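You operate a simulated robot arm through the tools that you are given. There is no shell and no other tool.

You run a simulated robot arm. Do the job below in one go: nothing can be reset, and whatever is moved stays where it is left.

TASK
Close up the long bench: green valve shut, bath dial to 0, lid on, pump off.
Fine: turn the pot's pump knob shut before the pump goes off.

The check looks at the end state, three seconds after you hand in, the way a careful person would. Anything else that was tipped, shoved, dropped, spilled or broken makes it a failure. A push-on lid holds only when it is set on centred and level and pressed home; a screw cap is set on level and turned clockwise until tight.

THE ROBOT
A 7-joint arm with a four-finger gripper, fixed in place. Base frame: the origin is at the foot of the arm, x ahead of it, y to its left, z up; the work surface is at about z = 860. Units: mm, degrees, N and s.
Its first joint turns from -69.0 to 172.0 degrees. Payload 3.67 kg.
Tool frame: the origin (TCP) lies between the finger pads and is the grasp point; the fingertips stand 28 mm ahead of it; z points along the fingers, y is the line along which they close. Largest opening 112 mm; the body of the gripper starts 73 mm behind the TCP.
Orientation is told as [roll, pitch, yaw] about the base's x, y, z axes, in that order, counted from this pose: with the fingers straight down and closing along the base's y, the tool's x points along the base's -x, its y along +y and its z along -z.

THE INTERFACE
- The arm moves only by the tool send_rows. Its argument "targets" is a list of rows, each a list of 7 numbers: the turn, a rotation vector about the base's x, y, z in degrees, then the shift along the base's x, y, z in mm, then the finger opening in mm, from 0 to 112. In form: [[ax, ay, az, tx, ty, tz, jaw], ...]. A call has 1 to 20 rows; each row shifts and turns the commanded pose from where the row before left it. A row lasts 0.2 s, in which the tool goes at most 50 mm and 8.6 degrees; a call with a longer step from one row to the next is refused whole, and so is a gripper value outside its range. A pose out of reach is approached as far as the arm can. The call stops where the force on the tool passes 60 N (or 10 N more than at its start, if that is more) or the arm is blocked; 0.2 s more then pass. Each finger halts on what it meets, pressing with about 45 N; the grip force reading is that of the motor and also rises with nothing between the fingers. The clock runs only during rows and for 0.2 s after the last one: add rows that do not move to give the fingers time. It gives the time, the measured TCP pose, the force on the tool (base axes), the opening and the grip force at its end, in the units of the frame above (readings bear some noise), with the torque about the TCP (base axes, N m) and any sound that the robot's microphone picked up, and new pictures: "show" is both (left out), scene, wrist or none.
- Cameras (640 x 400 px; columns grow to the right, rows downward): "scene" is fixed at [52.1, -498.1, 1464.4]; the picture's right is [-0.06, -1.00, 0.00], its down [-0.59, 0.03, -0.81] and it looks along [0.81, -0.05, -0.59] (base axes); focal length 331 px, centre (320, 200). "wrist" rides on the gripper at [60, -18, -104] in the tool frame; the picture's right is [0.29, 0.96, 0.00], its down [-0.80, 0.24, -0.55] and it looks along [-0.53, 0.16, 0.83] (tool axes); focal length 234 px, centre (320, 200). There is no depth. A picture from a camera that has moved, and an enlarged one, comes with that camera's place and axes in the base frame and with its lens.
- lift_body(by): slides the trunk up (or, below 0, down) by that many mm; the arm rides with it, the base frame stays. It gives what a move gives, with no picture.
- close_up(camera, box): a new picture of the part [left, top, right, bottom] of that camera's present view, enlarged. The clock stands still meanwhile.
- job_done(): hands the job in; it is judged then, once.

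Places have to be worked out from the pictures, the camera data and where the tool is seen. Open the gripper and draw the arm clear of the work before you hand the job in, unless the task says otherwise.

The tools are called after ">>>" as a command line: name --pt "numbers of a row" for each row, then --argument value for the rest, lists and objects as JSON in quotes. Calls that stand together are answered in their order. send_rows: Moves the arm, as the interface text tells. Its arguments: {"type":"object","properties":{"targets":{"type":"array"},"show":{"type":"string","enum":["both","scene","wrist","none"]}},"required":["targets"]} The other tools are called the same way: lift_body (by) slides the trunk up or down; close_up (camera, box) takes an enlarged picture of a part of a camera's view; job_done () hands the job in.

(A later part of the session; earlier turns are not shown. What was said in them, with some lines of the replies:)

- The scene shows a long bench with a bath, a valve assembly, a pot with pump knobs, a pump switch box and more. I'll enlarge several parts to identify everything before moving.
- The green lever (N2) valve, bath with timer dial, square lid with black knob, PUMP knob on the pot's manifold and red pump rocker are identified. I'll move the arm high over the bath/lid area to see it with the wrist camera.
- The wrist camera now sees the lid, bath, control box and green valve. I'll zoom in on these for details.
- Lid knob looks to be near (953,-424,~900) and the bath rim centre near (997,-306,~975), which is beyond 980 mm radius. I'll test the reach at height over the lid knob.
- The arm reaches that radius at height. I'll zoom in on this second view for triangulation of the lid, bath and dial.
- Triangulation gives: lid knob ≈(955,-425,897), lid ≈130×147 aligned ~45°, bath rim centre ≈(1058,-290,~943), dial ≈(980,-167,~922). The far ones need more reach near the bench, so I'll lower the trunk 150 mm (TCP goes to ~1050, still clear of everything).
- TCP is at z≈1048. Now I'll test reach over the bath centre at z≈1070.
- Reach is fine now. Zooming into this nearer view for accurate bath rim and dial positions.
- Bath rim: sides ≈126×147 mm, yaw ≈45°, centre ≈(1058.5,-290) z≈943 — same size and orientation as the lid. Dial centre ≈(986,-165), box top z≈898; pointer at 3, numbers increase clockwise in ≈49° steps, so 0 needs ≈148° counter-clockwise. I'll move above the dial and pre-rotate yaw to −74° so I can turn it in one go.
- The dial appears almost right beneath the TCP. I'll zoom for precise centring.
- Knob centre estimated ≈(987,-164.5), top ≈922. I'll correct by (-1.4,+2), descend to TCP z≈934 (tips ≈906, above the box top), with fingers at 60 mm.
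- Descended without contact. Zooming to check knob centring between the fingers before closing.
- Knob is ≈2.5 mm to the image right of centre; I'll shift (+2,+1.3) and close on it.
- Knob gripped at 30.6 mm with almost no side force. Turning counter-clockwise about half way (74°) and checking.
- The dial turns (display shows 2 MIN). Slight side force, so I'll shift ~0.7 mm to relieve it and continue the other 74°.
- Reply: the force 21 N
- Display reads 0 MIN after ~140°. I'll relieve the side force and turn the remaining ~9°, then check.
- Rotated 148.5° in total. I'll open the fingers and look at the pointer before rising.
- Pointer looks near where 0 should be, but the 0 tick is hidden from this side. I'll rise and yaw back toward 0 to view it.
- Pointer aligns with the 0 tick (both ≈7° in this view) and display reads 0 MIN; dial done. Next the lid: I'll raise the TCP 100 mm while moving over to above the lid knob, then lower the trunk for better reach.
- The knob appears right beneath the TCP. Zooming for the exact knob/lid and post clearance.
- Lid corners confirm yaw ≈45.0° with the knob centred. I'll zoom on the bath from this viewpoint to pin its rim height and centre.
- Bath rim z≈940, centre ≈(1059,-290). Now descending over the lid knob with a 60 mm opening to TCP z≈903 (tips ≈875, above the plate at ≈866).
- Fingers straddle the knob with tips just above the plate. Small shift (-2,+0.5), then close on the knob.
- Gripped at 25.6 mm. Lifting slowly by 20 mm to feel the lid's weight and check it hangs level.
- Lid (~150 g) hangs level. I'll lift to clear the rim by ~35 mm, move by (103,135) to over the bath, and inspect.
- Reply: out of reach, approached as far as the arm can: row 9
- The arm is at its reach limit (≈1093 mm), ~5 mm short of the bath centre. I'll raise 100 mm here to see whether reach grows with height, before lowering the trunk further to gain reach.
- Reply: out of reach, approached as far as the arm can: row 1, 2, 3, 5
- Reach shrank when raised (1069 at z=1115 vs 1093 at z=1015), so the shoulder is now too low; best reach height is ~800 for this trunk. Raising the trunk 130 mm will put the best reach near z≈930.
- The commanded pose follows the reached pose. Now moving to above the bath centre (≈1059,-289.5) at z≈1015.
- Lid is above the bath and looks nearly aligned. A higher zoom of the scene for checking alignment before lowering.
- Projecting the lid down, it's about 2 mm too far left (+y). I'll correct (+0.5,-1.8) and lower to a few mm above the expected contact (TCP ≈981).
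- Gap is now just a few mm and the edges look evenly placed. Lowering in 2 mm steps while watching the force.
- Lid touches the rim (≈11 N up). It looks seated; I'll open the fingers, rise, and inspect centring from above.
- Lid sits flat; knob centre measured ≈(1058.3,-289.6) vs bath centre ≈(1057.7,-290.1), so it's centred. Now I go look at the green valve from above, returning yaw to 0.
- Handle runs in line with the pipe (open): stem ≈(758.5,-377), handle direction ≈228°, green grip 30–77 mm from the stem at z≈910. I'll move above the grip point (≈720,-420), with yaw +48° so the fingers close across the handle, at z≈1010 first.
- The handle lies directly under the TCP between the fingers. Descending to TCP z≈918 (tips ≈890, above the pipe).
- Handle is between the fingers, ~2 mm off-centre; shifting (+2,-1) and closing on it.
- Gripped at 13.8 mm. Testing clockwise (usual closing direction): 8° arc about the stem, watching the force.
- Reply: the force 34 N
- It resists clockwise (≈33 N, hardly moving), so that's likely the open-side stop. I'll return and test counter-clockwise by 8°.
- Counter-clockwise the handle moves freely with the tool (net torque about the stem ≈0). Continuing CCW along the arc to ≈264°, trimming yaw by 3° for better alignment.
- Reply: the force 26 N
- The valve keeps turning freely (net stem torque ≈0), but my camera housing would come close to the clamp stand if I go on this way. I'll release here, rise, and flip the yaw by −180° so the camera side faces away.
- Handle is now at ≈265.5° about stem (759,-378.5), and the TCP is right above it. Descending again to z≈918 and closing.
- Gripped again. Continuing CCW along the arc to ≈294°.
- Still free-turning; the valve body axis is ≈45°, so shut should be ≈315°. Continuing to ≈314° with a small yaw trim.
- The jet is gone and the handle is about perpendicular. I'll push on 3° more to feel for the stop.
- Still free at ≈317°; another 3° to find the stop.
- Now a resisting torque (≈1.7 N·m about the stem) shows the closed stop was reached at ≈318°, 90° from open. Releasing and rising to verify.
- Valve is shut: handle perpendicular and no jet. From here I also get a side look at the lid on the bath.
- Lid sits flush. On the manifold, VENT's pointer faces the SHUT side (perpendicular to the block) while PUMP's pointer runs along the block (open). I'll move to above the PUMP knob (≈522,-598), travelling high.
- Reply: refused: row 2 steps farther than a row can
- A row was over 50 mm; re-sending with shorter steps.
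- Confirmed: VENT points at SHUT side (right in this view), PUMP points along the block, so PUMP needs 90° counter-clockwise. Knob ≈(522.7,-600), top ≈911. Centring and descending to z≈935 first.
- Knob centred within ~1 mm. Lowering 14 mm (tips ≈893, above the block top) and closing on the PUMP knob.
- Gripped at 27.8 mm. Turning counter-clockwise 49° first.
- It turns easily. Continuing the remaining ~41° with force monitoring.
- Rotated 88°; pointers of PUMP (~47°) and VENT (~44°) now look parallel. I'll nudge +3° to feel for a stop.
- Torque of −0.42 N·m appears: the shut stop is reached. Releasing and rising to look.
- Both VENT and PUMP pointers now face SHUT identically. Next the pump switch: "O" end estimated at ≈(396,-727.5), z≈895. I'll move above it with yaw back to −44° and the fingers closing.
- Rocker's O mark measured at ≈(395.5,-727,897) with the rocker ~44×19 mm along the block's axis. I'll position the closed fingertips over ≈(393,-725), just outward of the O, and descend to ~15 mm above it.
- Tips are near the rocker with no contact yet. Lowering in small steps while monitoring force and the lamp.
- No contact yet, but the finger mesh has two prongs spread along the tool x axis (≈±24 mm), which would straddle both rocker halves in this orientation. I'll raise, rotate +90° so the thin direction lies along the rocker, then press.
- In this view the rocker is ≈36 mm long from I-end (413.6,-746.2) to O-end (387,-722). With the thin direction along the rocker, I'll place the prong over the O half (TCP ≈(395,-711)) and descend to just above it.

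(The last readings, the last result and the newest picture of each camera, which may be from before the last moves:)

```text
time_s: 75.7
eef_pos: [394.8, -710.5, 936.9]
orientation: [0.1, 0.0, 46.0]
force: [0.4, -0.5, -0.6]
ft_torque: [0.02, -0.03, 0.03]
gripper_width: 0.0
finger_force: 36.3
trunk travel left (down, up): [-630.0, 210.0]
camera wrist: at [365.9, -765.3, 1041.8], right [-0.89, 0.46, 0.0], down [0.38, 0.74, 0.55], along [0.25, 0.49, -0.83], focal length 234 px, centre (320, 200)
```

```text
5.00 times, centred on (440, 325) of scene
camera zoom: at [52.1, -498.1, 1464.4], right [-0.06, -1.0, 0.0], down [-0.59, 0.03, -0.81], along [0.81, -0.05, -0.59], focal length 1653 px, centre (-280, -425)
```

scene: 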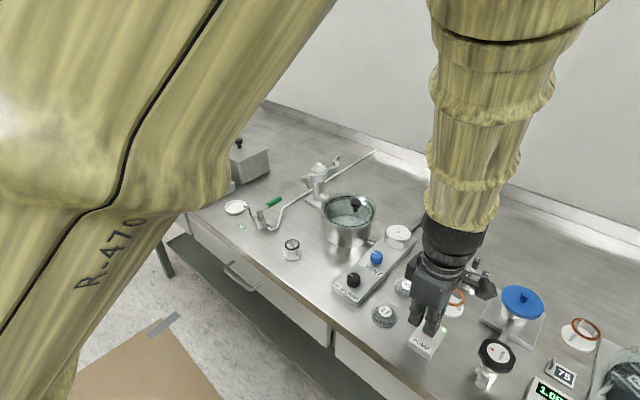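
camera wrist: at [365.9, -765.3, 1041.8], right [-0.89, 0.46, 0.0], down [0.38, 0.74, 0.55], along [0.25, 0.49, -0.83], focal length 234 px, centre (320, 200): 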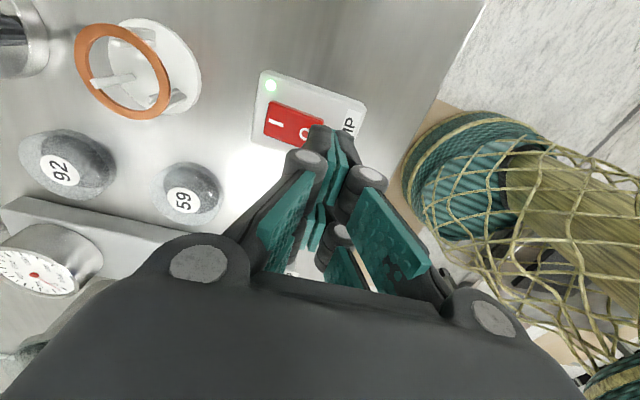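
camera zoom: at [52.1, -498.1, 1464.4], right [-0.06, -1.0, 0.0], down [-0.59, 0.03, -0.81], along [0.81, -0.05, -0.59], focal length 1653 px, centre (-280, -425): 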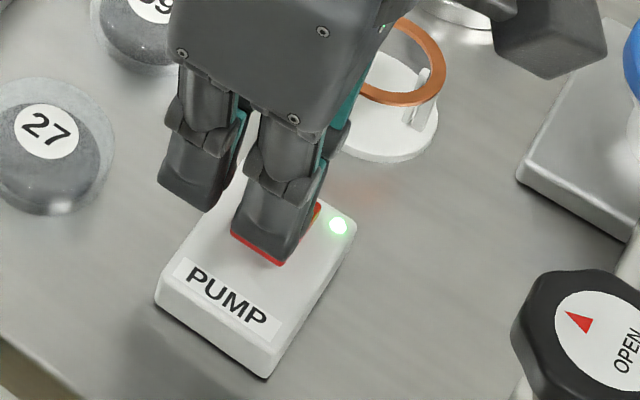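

The prong is now above the O end only, with the "I" half clear. Stepping down gently.

>>> send_rows --pt "0 0 0 0 0 -3 0" --pt "0 0 0 0 0 -3 0" --pt "0 0 0 0 0 -2 0" --pt "0 0 0 0 0 0 0" --show "none"

>>> close_up --camera "scene" --box '[395, 285, 485, 365]'

```text
time_s: 76.7
eef_pos: [394.8, -710.7, 929.7]
orientation: [0.2, 0.0, 46.1]
force: [0.0, 0.1, 0.5]
ft_torque: [0.02, -0.03, 0.02]
gripper_width: 0.1
finger_force: 36.1
trunk travel left (down, up): [-630.0, 210.0]
```

```text
5.00 times, centred on (440, 325) of scene
camera zoom: at [52.1, -498.1, 1464.4], right [-0.06, -1.0, 0.0], down [-0.59, 0.03, -0.81], along [0.81, -0.05, -0.59], focal length 1653 px, centre (-280, -425)
```

zoom: 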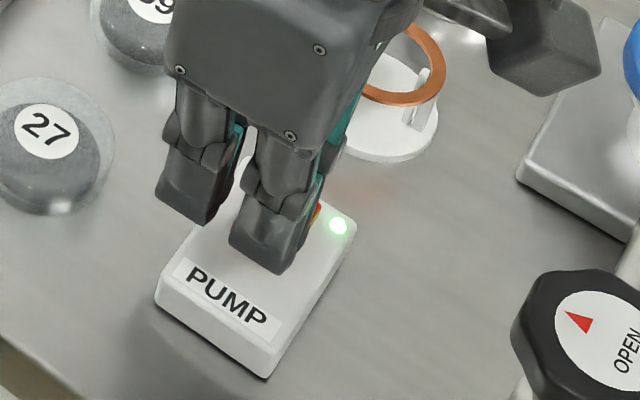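

Still no contact at tip z≈901.7. Continuing 2 mm steps.

>>> send_rows --pt "0 0 0 0 0 -1.5 0" --pt "0 0 0 0 0 -1.5 0" --pt "0 0 0 0 0 0 0" --show "none"

>>> send_rows --pt "0 0 0 0 0 -1.5 0" --pt "0 0 0 0 0 0 0" --show "scene"

>>> close_up --camera "scene" --box '[395, 285, 485, 365]'

```text
time_s: 77.5
eef_pos: [394.8, -711.0, 927.4]
orientation: [-0.1, -0.1, 46.1]
force: [0.4, -0.4, 0.3]
ft_torque: [0.0, -0.01, 0.06]
gripper_width: 0.0
finger_force: 36.1
trunk travel left (down, up): [-630.0, 210.0]
```

```text
time_s: 78.1
eef_pos: [394.6, -709.7, 925.5]
orientation: [0.0, 0.0, 46.1]
force: [0.4, -0.9, 0.1]
ft_torque: [0.0, 0.01, -0.01]
gripper_width: 0.0
finger_force: 35.5
trunk travel left (down, up): [-630.0, 210.0]
```

scene: 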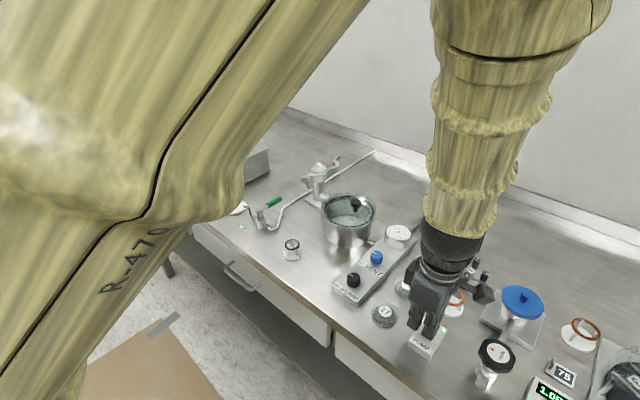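

```text
5.00 times, centred on (440, 325) of scene
camera zoom: at [52.1, -498.1, 1464.4], right [-0.06, -1.0, 0.0], down [-0.59, 0.03, -0.81], along [0.81, -0.05, -0.59], focal length 1653 px, centre (-280, -425)
```

zoom: 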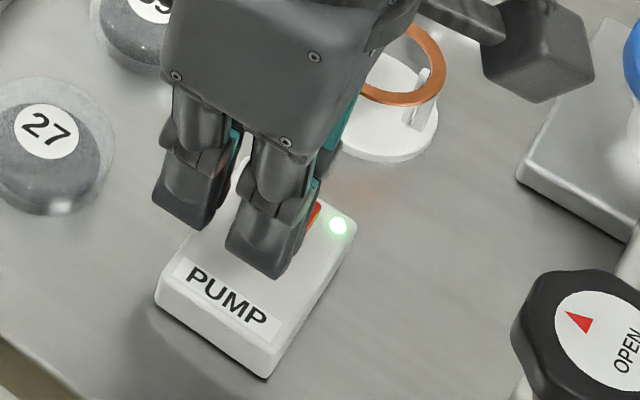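

Still no contact at tip ≈897.5; lamp still on. Continuing down slowly.

>>> send_rows --pt "0 0 0 0 0 -1.5 0" --pt "0 0 0 0 0 0 0" --show "none"

>>> send_rows --pt "0 0 0 0 0 -1.5 0" --pt "0 0 0 0 0 0 0" --show "wrist"

>>> close_up --camera "wrist" --box '[230, 60, 390, 200]'

```text
time_s: 78.7
eef_pos: [394.7, -710.1, 922.2]
orientation: [-0.1, 0.0, 46.0]
force: [-0.4, -0.3, 0.0]
ft_torque: [0.01, 0.02, -0.02]
gripper_width: 0.2
finger_force: 35.6
trunk travel left (down, up): [-630.0, 210.0]
```

```text
time_s: 79.3
eef_pos: [394.4, -708.7, 921.9]
orientation: [0.0, 0.0, 46.1]
force: [-1.0, 0.1, -0.7]
ft_torque: [0.01, 0.0, 0.0]
gripper_width: 0.0
finger_force: 35.4
trunk travel left (down, up): [-630.0, 210.0]
camera wrist: at [365.7, -764.7, 1027.3], right [-0.89, 0.46, 0.0], down [0.38, 0.74, 0.55], along [0.25, 0.49, -0.83], focal length 234 px, centre (320, 200)
```

wrist: 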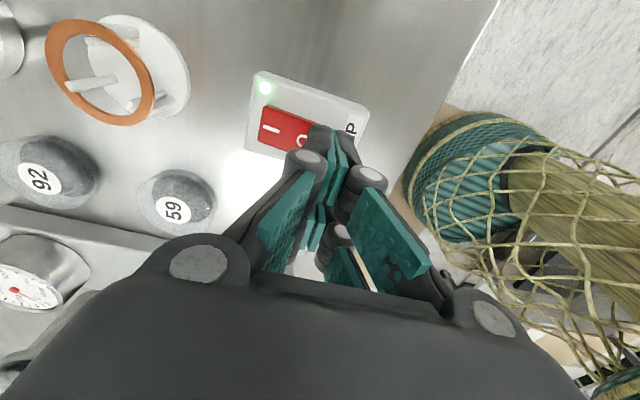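

```text
2.86 times, centred on (310, 130) of wrist
camera zoom: at [365.7, -764.7, 1027.3], right [-0.89, 0.46, 0.0], down [0.38, 0.74, 0.55], along [0.25, 0.49, -0.83], focal length 669 px, centre (349, 400)
```

zoom: 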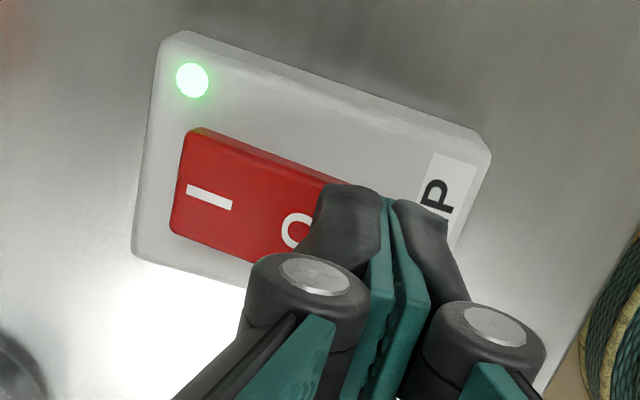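

The prong overlaps the O end; rocker top re-estimated at ≈892, so contact is imminent. Continuing with small steps.

>>> send_rows --pt "0 0 0 0 0 -1.5 0" --pt "0 0 0 0 0 0 0" --show "none"

>>> send_rows --pt "0 0 0 0 0 -1.5 0" --pt "0 0 0 0 0 0 0" --show "none"

>>> close_up --camera "wrist" --box '[230, 60, 390, 200]'

```text
time_s: 79.9
eef_pos: [392.9, -709.4, 921.6]
orientation: [0.1, 0.0, 46.1]
force: [-3.1, 4.2, 2.2]
ft_torque: [0.05, 0.09, -0.1]
gripper_width: 0.1
finger_force: 35.7
trunk travel left (down, up): [-630.0, 210.0]
```

```text
time_s: 80.5
eef_pos: [392.8, -708.8, 920.8]
orientation: [0.0, 0.0, 45.9]
force: [-12.8, 8.0, 7.9]
ft_torque: [0.05, 0.38, -0.37]
gripper_width: 0.0
finger_force: 35.2
trunk travel left (down, up): [-630.0, 210.0]
```

```text
2.86 times, centred on (310, 130) of wrist
camera zoom: at [364.3, -763.6, 1025.1], right [-0.89, 0.46, 0.0], down [0.38, 0.74, 0.55], along [0.25, 0.49, -0.83], focal length 669 px, centre (349, 400)
```

zoom: 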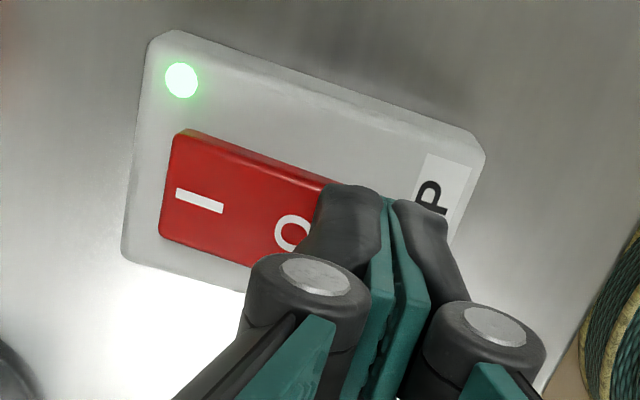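

The tip is catching the rocker's outer edge (force has a strong outward component), so I'm ~6 mm too far out. I'll lift, shift inward along the rocker by ~7 mm and press again.

>>> send_rows --pt "0 0 0 0 0 5 0" --pt "0 0 0 0 0 6 0" --pt "0 0 0 5 -5 0 0" --pt "0 0 0 0 0 0 0" --show "none"

>>> close_up --camera "wrist" --box '[230, 60, 390, 200]'

>>> close_up --camera "scene" --box '[395, 285, 485, 365]'

```text
time_s: 81.5
eef_pos: [398.9, -714.4, 929.9]
orientation: [0.0, -0.1, 46.1]
force: [-0.7, -0.5, 0.4]
ft_torque: [0.03, -0.01, -0.01]
gripper_width: 0.0
finger_force: 35.2
trunk travel left (down, up): [-630.0, 210.0]
```

```text
2.86 times, centred on (310, 130) of wrist
camera zoom: at [369.3, -769.7, 1034.9], right [-0.89, 0.46, 0.0], down [0.38, 0.74, 0.55], along [0.25, 0.49, -0.83], focal length 669 px, centre (349, 400)
```

zoom: 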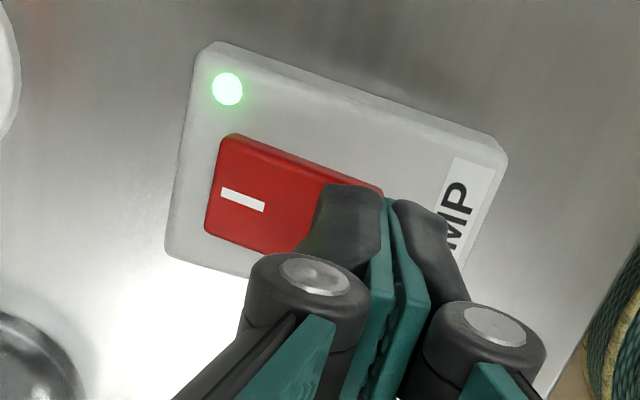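

```text
5.00 times, centred on (440, 325) of scene
camera zoom: at [52.1, -498.1, 1464.4], right [-0.06, -1.0, 0.0], down [-0.59, 0.03, -0.81], along [0.81, -0.05, -0.59], focal length 1653 px, centre (-280, -425)
```

zoom: 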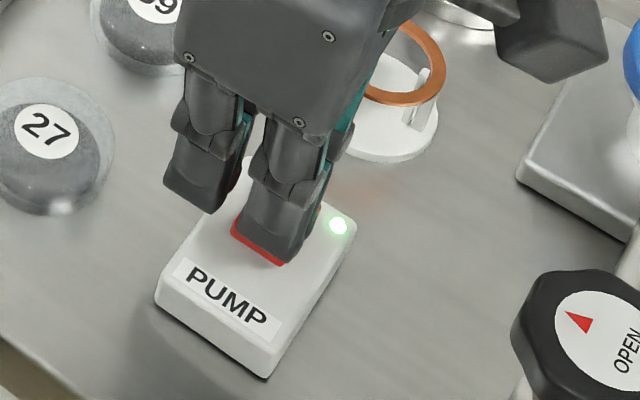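

Box hasn't moved. The inner finger is now squarely over the O half. Pressing down again in steps.

>>> send_rows --pt "0 0 0 0 0 -3 0" --pt "0 0 0 0 0 -2 0" --pt "0 0 0 0 0 0 0" --show "none"

>>> send_rows --pt "0 0 0 0 0 -1.5 0" --pt "0 0 0 0 0 -1.5 0" --pt "0 0 0 0 0 0 0" --show "none"

>>> close_up --camera "wrist" --box '[230, 60, 390, 200]'

```text
time_s: 82.3
eef_pos: [399.3, -714.6, 925.9]
orientation: [0.1, 0.0, 46.1]
force: [0.2, 0.2, 0.3]
ft_torque: [0.01, -0.02, 0.03]
gripper_width: 0.0
finger_force: 35.4
trunk travel left (down, up): [-630.0, 210.0]
```

```text
time_s: 83.1
eef_pos: [399.4, -715.9, 922.2]
orientation: [0.0, 0.0, 46.0]
force: [-0.5, 0.0, -0.4]
ft_torque: [-0.02, 0.02, -0.02]
gripper_width: 0.0
finger_force: 35.7
trunk travel left (down, up): [-630.0, 210.0]
```

```text
2.86 times, centred on (310, 130) of wrist
camera zoom: at [371.2, -770.1, 1027.4], right [-0.89, 0.46, 0.0], down [0.38, 0.74, 0.55], along [0.25, 0.49, -0.83], focal length 669 px, centre (349, 400)
```

zoom: 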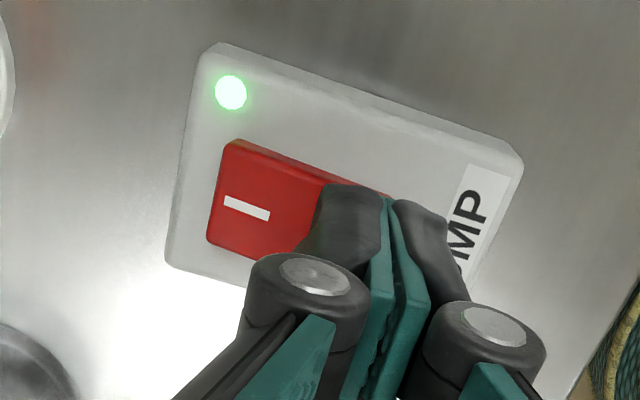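

No contact yet at 922. Continuing in 1 mm steps.

>>> send_rows --pt "0 0 0 0 0 -1 0" --pt "0 0 0 0 0 -1 0" --pt "0 0 0 0 0 0 0" --show "none"

>>> send_rows --pt "0 0 0 0 0 -1 0" --pt "0 0 0 0 0 0 0" --show "none"

>>> close_up --camera "wrist" --box '[230, 60, 390, 200]'

```text
time_s: 83.9
eef_pos: [401.6, -715.9, 920.2]
orientation: [0.0, 0.0, 46.0]
force: [0.5, -0.3, 0.3]
ft_torque: [0.01, 0.02, 0.02]
gripper_width: 0.1
finger_force: 35.7
trunk travel left (down, up): [-630.0, 210.0]
```

```text
time_s: 84.5
eef_pos: [399.9, -714.3, 919.5]
orientation: [0.0, 0.1, 46.1]
force: [-0.1, -0.1, -0.5]
ft_torque: [0.02, 0.03, 0.05]
gripper_width: 0.1
finger_force: 36.4
trunk travel left (down, up): [-630.0, 210.0]
```

```text
2.86 times, centred on (310, 130) of wrist
camera zoom: at [371.0, -770.1, 1024.1], right [-0.89, 0.46, 0.0], down [0.38, 0.74, 0.55], along [0.25, 0.49, -0.83], focal length 669 px, centre (349, 400)
```

zoom: 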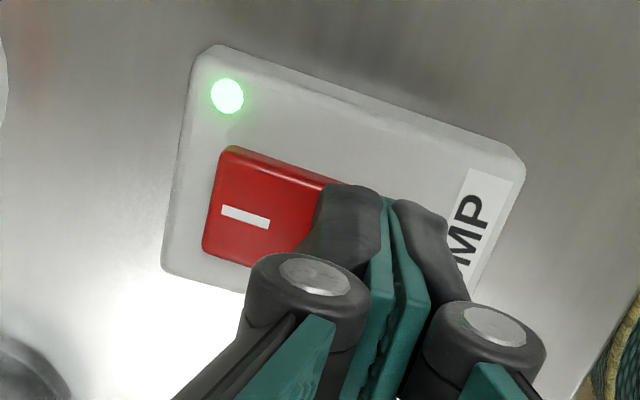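

The "I" end appears to be rising, so the rocker is starting to tip. Continuing down slowly until the lamp goes out.

>>> send_rows --pt "0 0 0 0 0 -1 0" --pt "0 0 0 0 0 -1 0" --pt "0 0 0 0 0 0 0" --show "none"

>>> close_up --camera "wrist" --box '[230, 60, 390, 200]'

```text
time_s: 85.3
eef_pos: [400.1, -714.6, 917.3]
orientation: [0.0, 0.0, 46.1]
force: [-0.6, 0.4, 1.4]
ft_torque: [0.0, 0.01, -0.02]
gripper_width: 0.0
finger_force: 36.1
trunk travel left (down, up): [-630.0, 210.0]
```

```text
2.86 times, centred on (310, 130) of wrist
camera zoom: at [370.4, -770.3, 1021.7], right [-0.89, 0.46, 0.0], down [0.38, 0.74, 0.55], along [0.25, 0.49, -0.83], focal length 669 px, centre (349, 400)
```

zoom: 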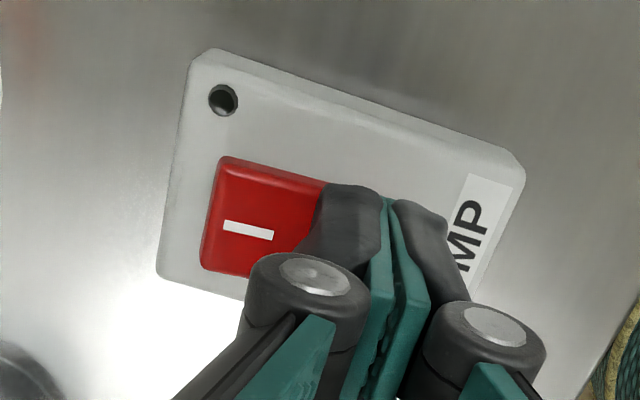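

The lamp is out: pump off. I'll press 1 mm more to seat it, then rise and verify it stays.

>>> send_rows --pt "0 0 0 0 0 -1 0" --pt "0 0 0 0 0 0 0" --show "none"

>>> send_rows --pt "0 0 0 0 0 8 0" --pt "0 0 0 0 0 30 0" --pt "0 0 0 0 0 45 0" --pt "0 0 0 0 0 45 0" --pt "0 0 0 0 0 0 0" --show "both"

>>> close_up --camera "scene" --box '[395, 285, 485, 365]'

```text
time_s: 85.9
eef_pos: [398.2, -715.0, 915.8]
orientation: [-0.1, 0.0, 46.1]
force: [-3.5, -5.0, 10.7]
ft_torque: [-0.31, 0.17, -0.03]
gripper_width: 0.1
finger_force: 35.4
trunk travel left (down, up): [-630.0, 210.0]
```

```text
time_s: 87.1
eef_pos: [397.2, -714.2, 1041.5]
orientation: [0.1, -0.1, 46.0]
force: [0.8, -0.9, -0.1]
ft_torque: [0.07, 0.02, 0.0]
gripper_width: 0.1
finger_force: 35.1
trunk travel left (down, up): [-630.0, 210.0]
camera wrist: at [369.6, -770.2, 1145.7], right [-0.89, 0.46, 0.0], down [0.38, 0.74, 0.56], along [0.25, 0.5, -0.83], focal length 234 px, centre (320, 200)
```

scene: 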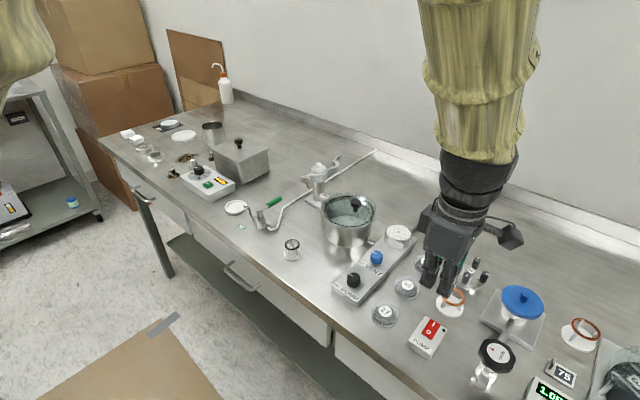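
wrist: 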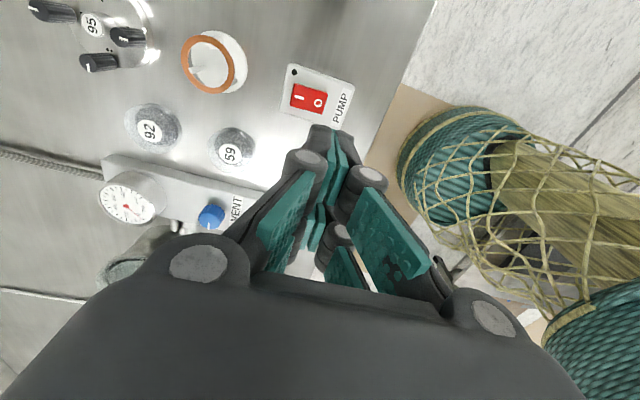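

```text
5.00 times, centred on (440, 325) of scene
camera zoom: at [52.1, -498.1, 1464.4], right [-0.06, -1.0, 0.0], down [-0.59, 0.03, -0.81], along [0.81, -0.05, -0.59], focal length 1653 px, centre (-280, -425)
```

zoom: 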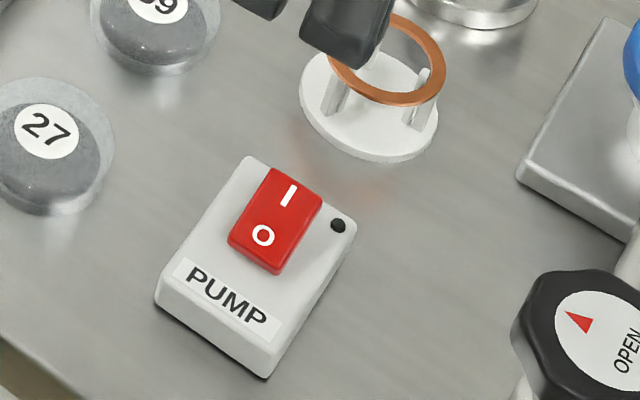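

Pump is off and stays off; box unmoved. Checking all the other items once more with close-ups.

>>> close_up --camera "scene" --box '[170, 125, 290, 215]'

>>> close_up --camera "scene" --box '[206, 128, 276, 188]'

>>> close_up --camera "scene" --box '[300, 170, 440, 310]'

```text
4.44 times, centred on (230, 170) of scene
camera zoom: at [52.1, -498.1, 1464.4], right [-0.06, -1.0, 0.0], down [-0.59, 0.03, -0.81], along [0.81, -0.05, -0.59], focal length 1469 px, centre (720, 333)
```

zoom: 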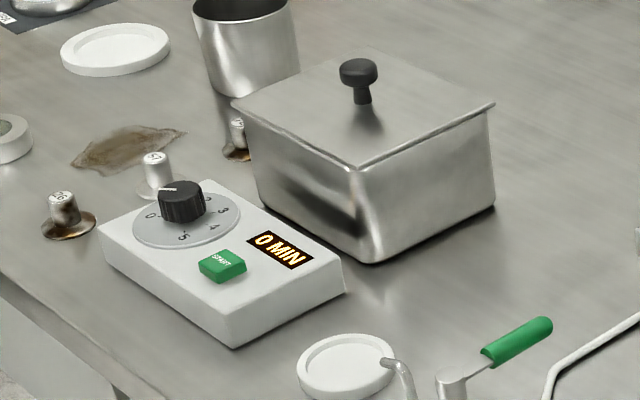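

```text
6.67 times, centred on (241, 158) of scene
camera zoom: at [52.1, -498.1, 1464.4], right [-0.06, -1.0, 0.0], down [-0.59, 0.03, -0.81], along [0.81, -0.05, -0.59], focal length 2204 px, centre (847, 480)
```

zoom: 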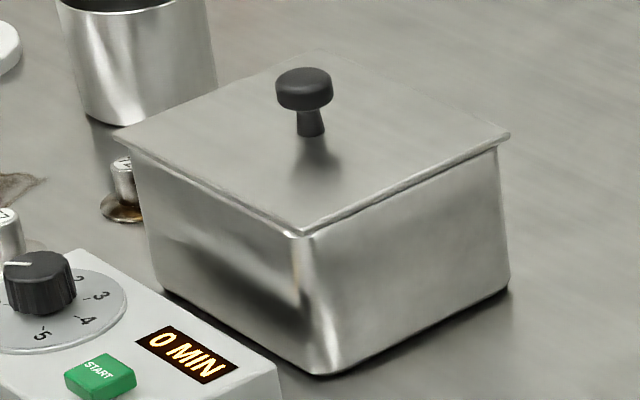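

```text
2.86 times, centred on (370, 240) of scene
camera zoom: at [52.1, -498.1, 1464.4], right [-0.06, -1.0, 0.0], down [-0.59, 0.03, -0.81], along [0.81, -0.05, -0.59], focal length 945 px, centre (177, 86)
```

zoom: 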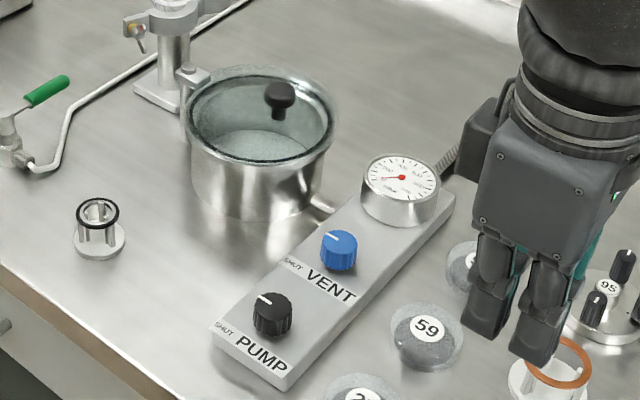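

All items look right. One more extreme zoom at the lid's front corner and edges to be sure it's centred and level.

>>> close_up --camera "scene" --box '[226, 150, 254, 170]'

>>> close_up --camera "scene" --box '[206, 134, 234, 154]'

>>> close_up --camera "scene" --box '[250, 140, 278, 160]'

```text
16.00 times, centred on (240, 160) of scene
camera zoom: at [52.1, -498.1, 1464.4], right [-0.06, -1.0, 0.0], down [-0.59, 0.03, -0.81], along [0.81, -0.05, -0.59], focal length 5290 px, centre (1600, 840)
```

zoom: 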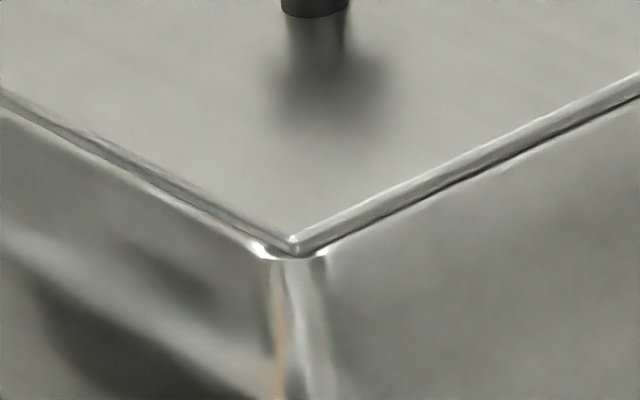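

```text
16.00 times, centred on (220, 144) of scene
camera zoom: at [52.1, -498.1, 1464.4], right [-0.06, -1.0, 0.0], down [-0.59, 0.03, -0.81], along [0.81, -0.05, -0.59], focal length 5290 px, centre (1920, 1096)
```

zoom: 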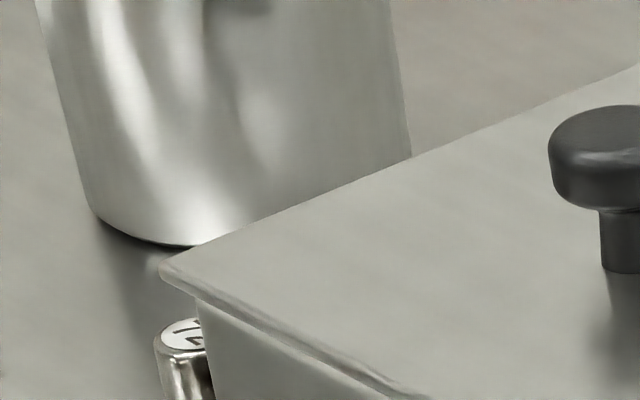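

```text
16.00 times, centred on (264, 150) of scene
camera zoom: at [52.1, -498.1, 1464.4], right [-0.06, -1.0, 0.0], down [-0.59, 0.03, -0.81], along [0.81, -0.05, -0.59], focal length 5290 px, centre (1216, 1000)
```

zoom: 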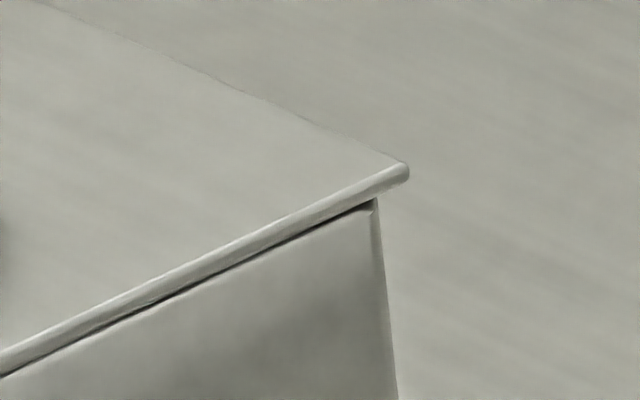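

The lamp/knobs are fine, but I want to confirm the lid's fore–aft centring from other sides. I'll carry the (empty) gripper high over to the +y side of the bath and look with the wrist camera.

>>> send_rows --pt "0 0 0 0 0 40 0" --pt "0 0 -7.2 34.4 27 4 0" --pt "0 0 -7.2 34.4 27 4 0" --pt "0 0 -7.2 34.4 27 4 0" --pt "0 0 -7.2 34.4 27 4 0" --pt "0 0 -7.2 34.4 27 4 0" --pt "0 0 -7.2 34.4 27 4 0" --pt "0 0 -7.2 34.4 27 4 0" --pt "0 0 -7.2 34.4 27 4 0" --pt "0 0 -7.2 34.4 27 4 0" --pt "0 0 -7.2 34.4 27 4 0" --pt "0 0 -7.2 34.4 27 0 0" --pt "0 0 -7.2 34.4 27 0 0" --pt "0 0 -7.2 34.4 27 0 0" --pt "0 0 -7.2 34.4 27 0 0" --pt "0 0 -7.2 34.4 27 0 0" --pt "0 0 -7.2 34.4 27 0 0" --pt "0 0 -7.2 34.4 27 0 0" --pt "0 0 -7.2 34.4 27 0 0" --pt "0 0 -6 10 27 0 0" --show "wrist"

```text
time_s: 91.3
eef_pos: [1027.2, -202.5, 1126.5]
orientation: [-0.1, -0.2, -89.6]
force: [-0.7, 0.8, 0.6]
ft_torque: [-0.01, 0.01, 0.0]
gripper_width: 0.0
finger_force: 36.0
trunk travel left (down, up): [-630.0, 210.0]
camera wrist: at [1008.6, -141.3, 1231.1], right [0.96, 0.29, 0.0], down [0.24, -0.8, 0.55], along [0.16, -0.53, -0.83], focal length 234 px, centre (320, 200)
```

wrist: 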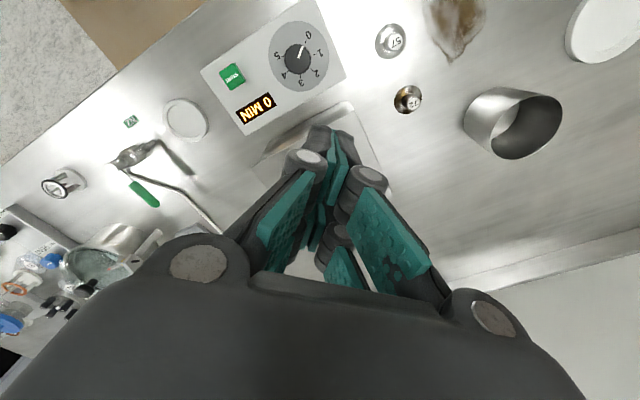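

Fingers hide the bath from here; I'll open the gripper fully to see between them.

>>> send_rows --pt "0 0 0 0 0 0 60" --pt "0 0 0 0 0 0 112" --pt "0 0 0 0 0 0 112" --pt "0 0 0 0 0 0 112" --show "wrist"

>>> close_up --camera "wrist" --box '[230, 70, 430, 230]'

```text
time_s: 92.3
eef_pos: [1027.4, -203.1, 1124.7]
orientation: [0.0, 0.0, -89.5]
force: [0.1, -0.9, -0.2]
ft_torque: [-0.02, 0.04, 0.01]
gripper_width: 112.1
finger_force: 0.0
trunk travel left (down, up): [-630.0, 210.0]
camera wrist: at [1008.7, -143.1, 1230.5], right [0.96, 0.3, 0.0], down [0.25, -0.8, 0.55], along [0.16, -0.53, -0.83], focal length 234 px, centre (320, 200)
```

wrist: 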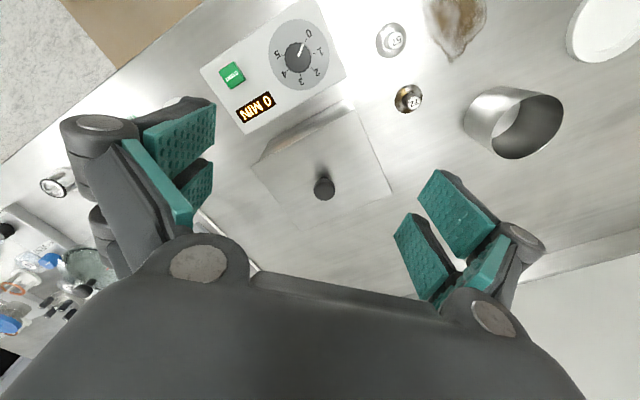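

```text
2.50 times, centred on (330, 150) of wrist
camera zoom: at [1008.7, -143.1, 1230.5], right [0.96, 0.3, 0.0], down [0.25, -0.8, 0.55], along [0.16, -0.53, -0.83], focal length 585 px, centre (295, 325)
```

zoom: 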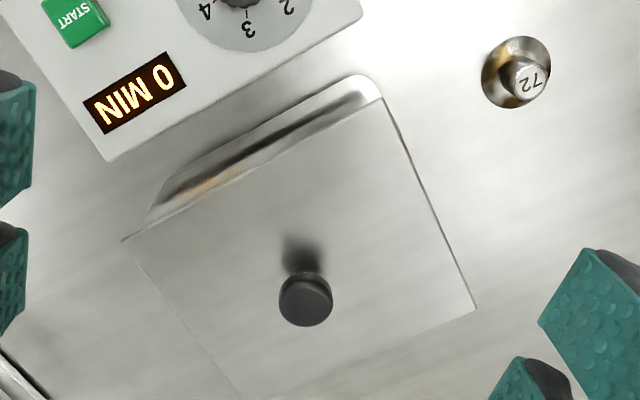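

Good view of the lid. Zooming on its corners to measure overhangs.

>>> close_up --camera "wrist" --box '[245, 130, 305, 180]'

>>> close_up --camera "wrist" --box '[325, 90, 385, 140]'

>>> close_up --camera "wrist" --box '[340, 160, 400, 210]'

>>> close_up --camera "wrist" --box '[270, 190, 350, 250]'

```text
8.00 times, centred on (275, 155) of wrist
camera zoom: at [1008.7, -143.1, 1230.5], right [0.96, 0.3, 0.0], down [0.25, -0.8, 0.55], along [0.16, -0.53, -0.83], focal length 1873 px, centre (680, 560)
```

zoom: 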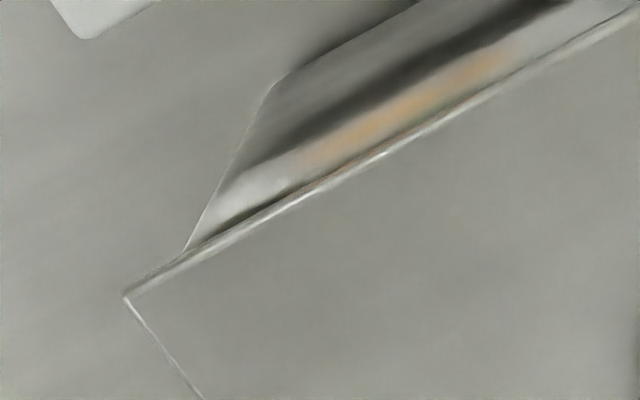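

```text
8.00 times, centred on (355, 115) of wrist
camera zoom: at [1008.7, -143.1, 1230.5], right [0.96, 0.3, 0.0], down [0.25, -0.8, 0.55], along [0.16, -0.53, -0.83], focal length 1873 px, centre (40, 880)
```

zoom: 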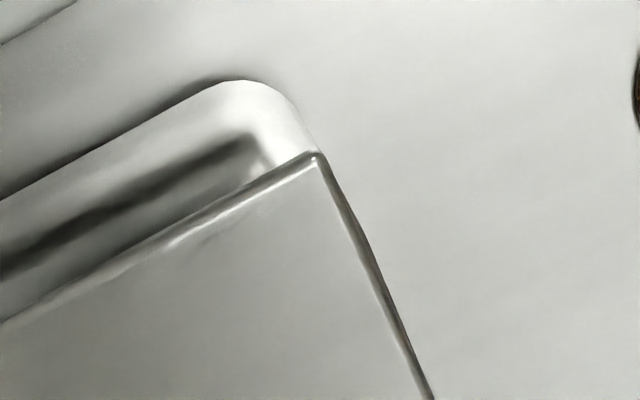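

```text
8.00 times, centred on (370, 185) of wrist
camera zoom: at [1008.7, -143.1, 1230.5], right [0.96, 0.3, 0.0], down [0.25, -0.8, 0.55], along [0.16, -0.53, -0.83], focal length 1873 px, centre (-80, 320)
```

zoom: 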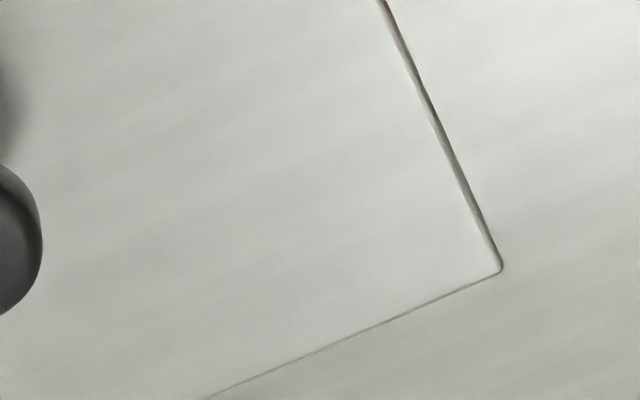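

```text
6.67 times, centred on (310, 220) of wrist
camera zoom: at [1008.7, -143.1, 1230.5], right [0.96, 0.3, 0.0], down [0.25, -0.8, 0.55], along [0.16, -0.53, -0.83], focal length 1561 px, centre (387, 67)
```

zoom: 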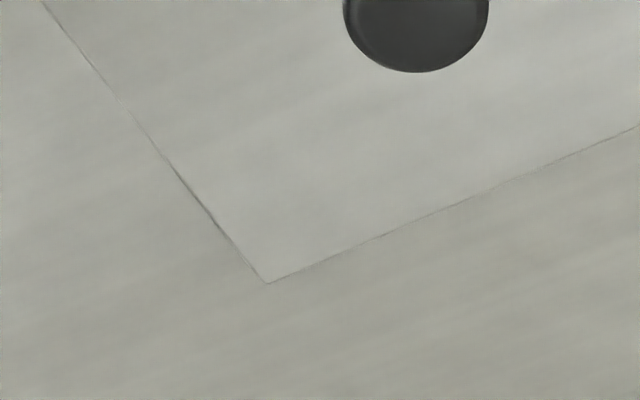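

P3-end overhang ≈0 while the P2 end shows ≈6–7 mm, suggesting a few mm offset along the bath's long axis. I'll take symmetric views facing each front side to quantify it: first facing the dial-side face.

>>> send_rows --pt "0 0 6.9 -13 -1.1 -14 112" --pt "0 0 6.9 -13 -1.1 -14 112" --pt "0 0 6.9 -13 -1.1 -14 112" --pt "0 0 6.8 -13 -1.1 -14 112" --pt "0 0 0 0 0 0 112" --show "wrist"

>>> close_up --camera "wrist" --box '[210, 80, 430, 260]'

```text
time_s: 93.5
eef_pos: [977.8, -207.0, 1069.1]
orientation: [0.0, 0.0, -61.8]
force: [-0.9, -0.8, 0.7]
ft_torque: [0.0, -0.03, 0.0]
gripper_width: 111.9
finger_force: 0.0
trunk travel left (down, up): [-630.0, 210.0]
camera wrist: at [933.9, -161.5, 1173.4], right [0.71, 0.7, 0.0], down [0.59, -0.59, 0.55], along [0.39, -0.39, -0.83], focal length 234 px, centre (320, 200)
```

wrist: 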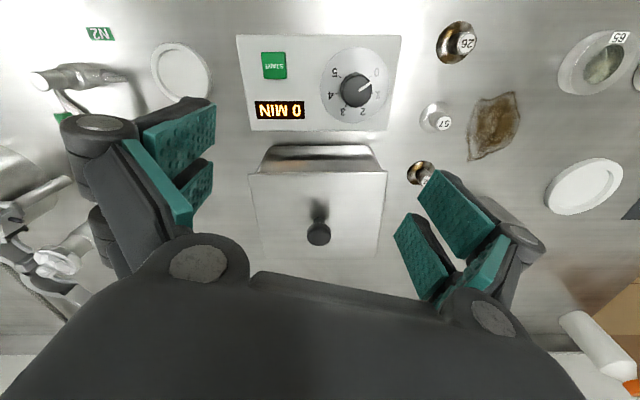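

```text
2.22 times, centred on (320, 170) of wrist
camera zoom: at [933.9, -161.5, 1173.4], right [0.71, 0.7, 0.0], down [0.59, -0.59, 0.55], along [0.39, -0.39, -0.83], focal length 520 px, centre (320, 267)
```

zoom: 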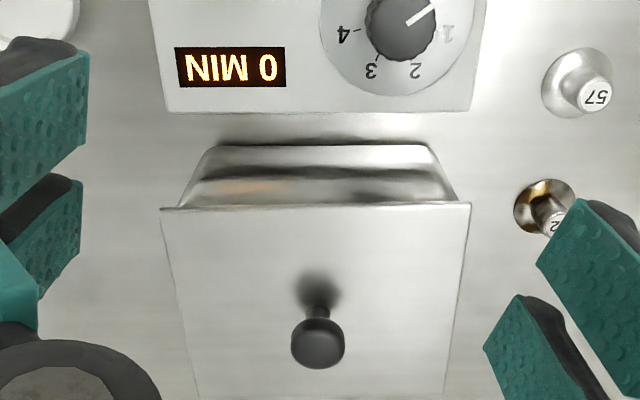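

Facing the dial-side face, both end gaps look nearly equal (≈18 vs 14 px). Zooming to refine, then viewing the other front face.

>>> close_up --camera "wrist" --box '[240, 135, 290, 185]'

>>> close_up --camera "wrist" --box '[350, 135, 400, 185]'

>>> send_rows --pt "0 0 8 0 -14 4 112" --pt "0 0 8 0 -14 4 112" --pt "0 0 8 0 -14 0 112" --pt "0 0 8 0 -14 0 112" --pt "0 0 8 0 -14 0 112" --pt "0 0 8 0 -14 0 112" --pt "0 0 8 0 -14 0 112" --pt "0 0 8 0 -14 0 112" --pt "0 0 8 0 -14 0 112" --pt "0 0 8 0 -14 0 112" --pt "0 0 8 0 -14 0 112" --pt "0 0 1.8 0 -12 0 112" --pt "0 0 0 0 0 0 112" --show "wrist"

>>> close_up --camera "wrist" --box '[210, 80, 430, 260]'

```text
8.00 times, centred on (265, 160) of wrist
camera zoom: at [933.9, -161.5, 1173.4], right [0.71, 0.7, 0.0], down [0.59, -0.59, 0.55], along [0.39, -0.39, -0.83], focal length 1873 px, centre (760, 520)
```

zoom: 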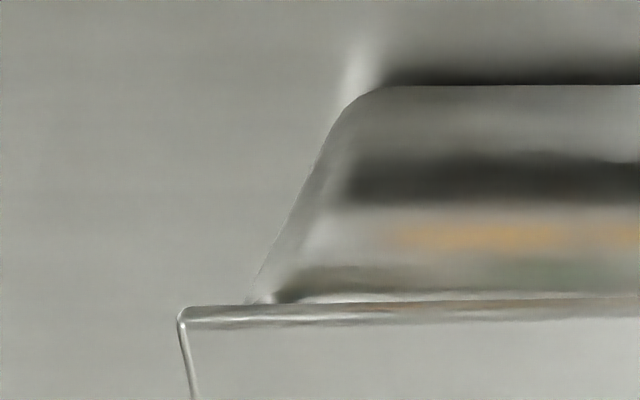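

```text
8.00 times, centred on (375, 160) of wrist
camera zoom: at [933.9, -161.5, 1173.4], right [0.71, 0.7, 0.0], down [0.59, -0.59, 0.55], along [0.39, -0.39, -0.83], focal length 1873 px, centre (-120, 520)
```

zoom: 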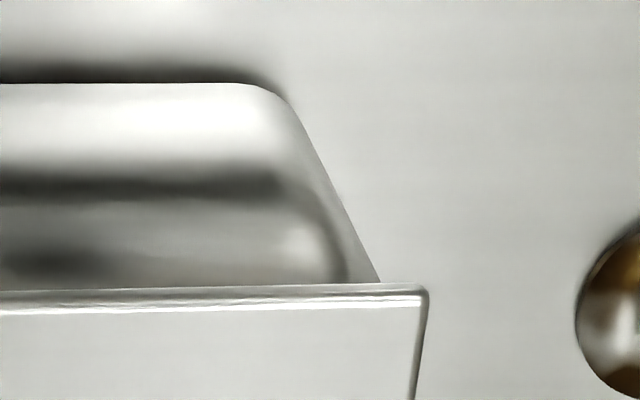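

```text
time_s: 96.3
eef_pos: [975.9, -371.2, 1077.4]
orientation: [0.0, 0.0, 27.7]
force: [0.5, -0.2, 0.8]
ft_torque: [-0.04, 0.02, -0.02]
gripper_width: 112.0
finger_force: 0.0
trunk travel left (down, up): [-630.0, 210.0]
camera wrist: at [931.3, -414.8, 1181.4], right [-0.7, 0.71, 0.0], down [0.59, 0.58, 0.55], along [0.39, 0.39, -0.83], focal length 234 px, centre (320, 200)
```

wrist: 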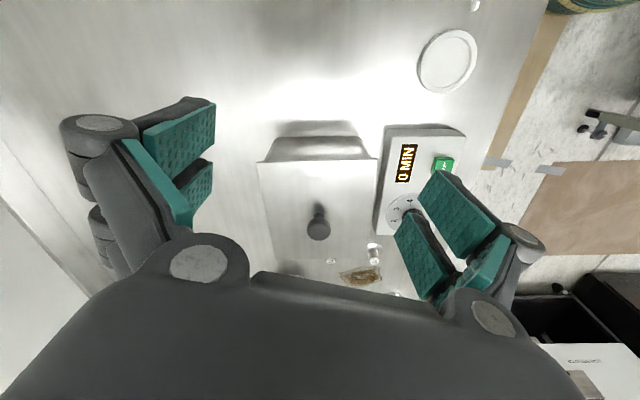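

```text
2.22 times, centred on (320, 170) of wrist
camera zoom: at [931.3, -414.8, 1181.4], right [-0.7, 0.71, 0.0], down [0.59, 0.58, 0.55], along [0.39, 0.39, -0.83], focal length 520 px, centre (320, 267)
```

zoom: 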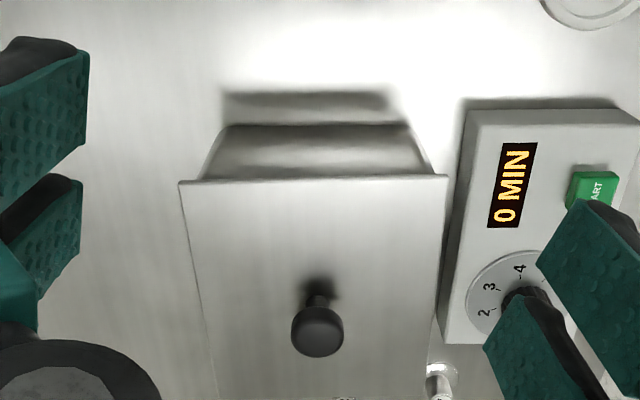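

Measured overhangs put the lid within ~2–3 mm of centre, fully covering the rim, and triangulated corners (z≈948–949) show it is level — good. Now I raise and withdraw the arm clear of the bench, gripper open.

>>> send_rows --pt "0 0 0 0 0 45 112" --pt "0 0 0 0 0 45 112" --pt "0 0 0 -20 0 40 112" --pt "0 0 -5 -45 5 10 112" --pt "0 0 -5 -45 8 10 112" --pt "0 0 -5 -45 10 10 112" --pt "0 0 -5 -45 12 10 112" --pt "0 0 -5 -45 12 10 112" --pt "0 0 -2.7 -45 12 10 112" --pt "0 0 0 -40 12 10 112" --pt "0 0 0 0 0 0 112" --show "both"

>>> close_up --camera "scene" --box '[160, 120, 320, 260]'

>>> close_up --camera "scene" --box '[310, 180, 480, 360]'

```text
time_s: 98.7
eef_pos: [647.4, -304.8, 1273.6]
orientation: [0.1, 0.1, -0.1]
force: [0.3, -0.5, -0.9]
ft_torque: [0.0, 0.08, 0.01]
gripper_width: 112.2
finger_force: 0.1
trunk travel left (down, up): [-630.0, 210.0]
camera wrist: at [586.9, -321.9, 1378.6], right [-0.29, 0.96, 0.0], down [0.8, 0.24, 0.55], along [0.53, 0.16, -0.83], focal length 234 px, centre (320, 200)
```

scene: 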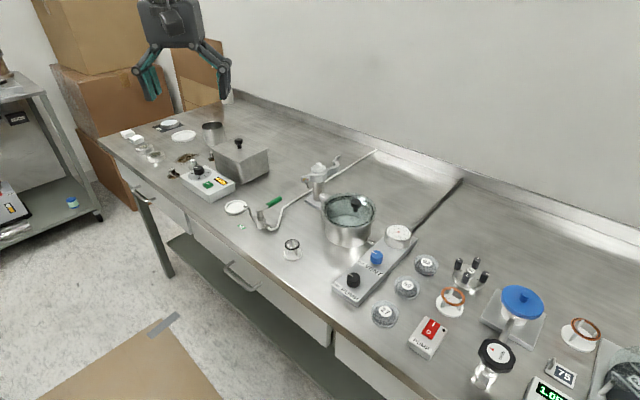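
wrist: 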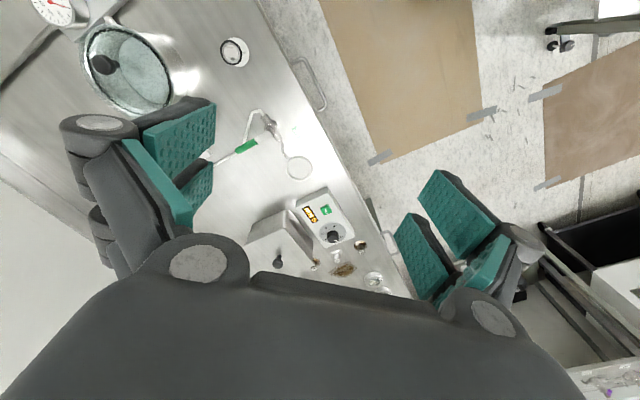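

```text
2.86 times, centred on (240, 190) of scene
camera zoom: at [52.1, -498.1, 1464.4], right [-0.06, -1.0, 0.0], down [-0.59, 0.03, -0.81], along [0.81, -0.05, -0.59], focal length 945 px, centre (549, 229)
```

zoom: 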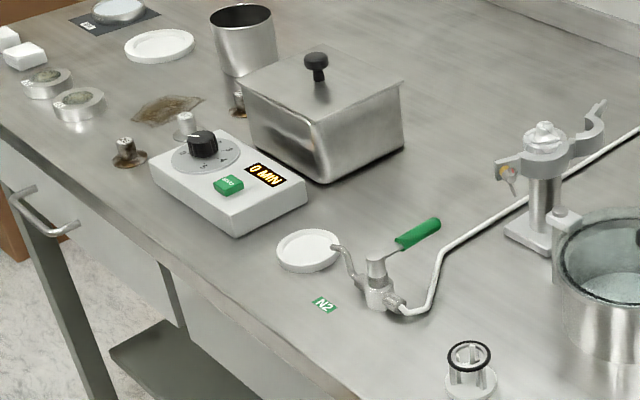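

```text
2.22 times, centred on (395, 270) of scene
camera zoom: at [52.1, -498.1, 1464.4], right [-0.06, -1.0, 0.0], down [-0.59, 0.03, -0.81], along [0.81, -0.05, -0.59], focal length 735 px, centre (153, 44)
```

zoom: 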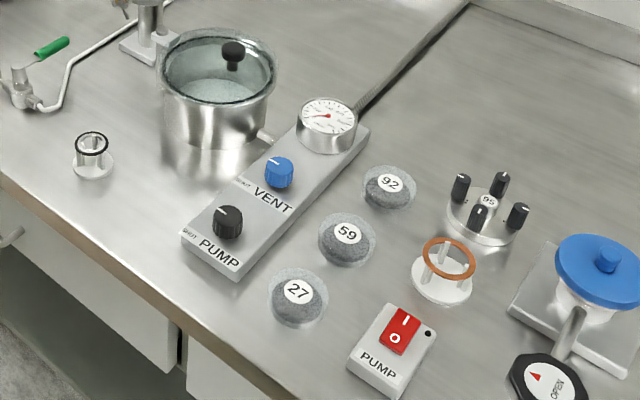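

The final pictures show every item done: valve shut, dial on 0, lid on the bath, PUMP knob shut and then the pump off with its lamp dark. Nothing else has moved, and the arm is clear with the gripper open, so I'm handing in.

>>> job_done

```text
The job is handed in.
```

The long bench is closed up and the job is handed in. I don't have the check's verdict.

- **Bath dial:** it points at 0 and the display reads 0 MIN.
- **Lid:** it sits level on the bath, about 2–3 mm off centre by my measurements, and covers the whole rim.
- **Green valve:** I turned the handle 90° counter-clockwise to its stop. It now sits across the pipe, and the N2 jet has stopped.
- **Pot's pump knob:** I turned it to its shut stop before switching the pump off. The pointer now lines up with the vent knob, which was already shut.
- **Pump:** it is switched to O and the lamp is out. My first press caught the edge of the switch with a light sideways push, but the box did not move.

The pictures show nothing else tipped, shoved or spilled. The gripper is open and the arm is drawn clear of the bench.
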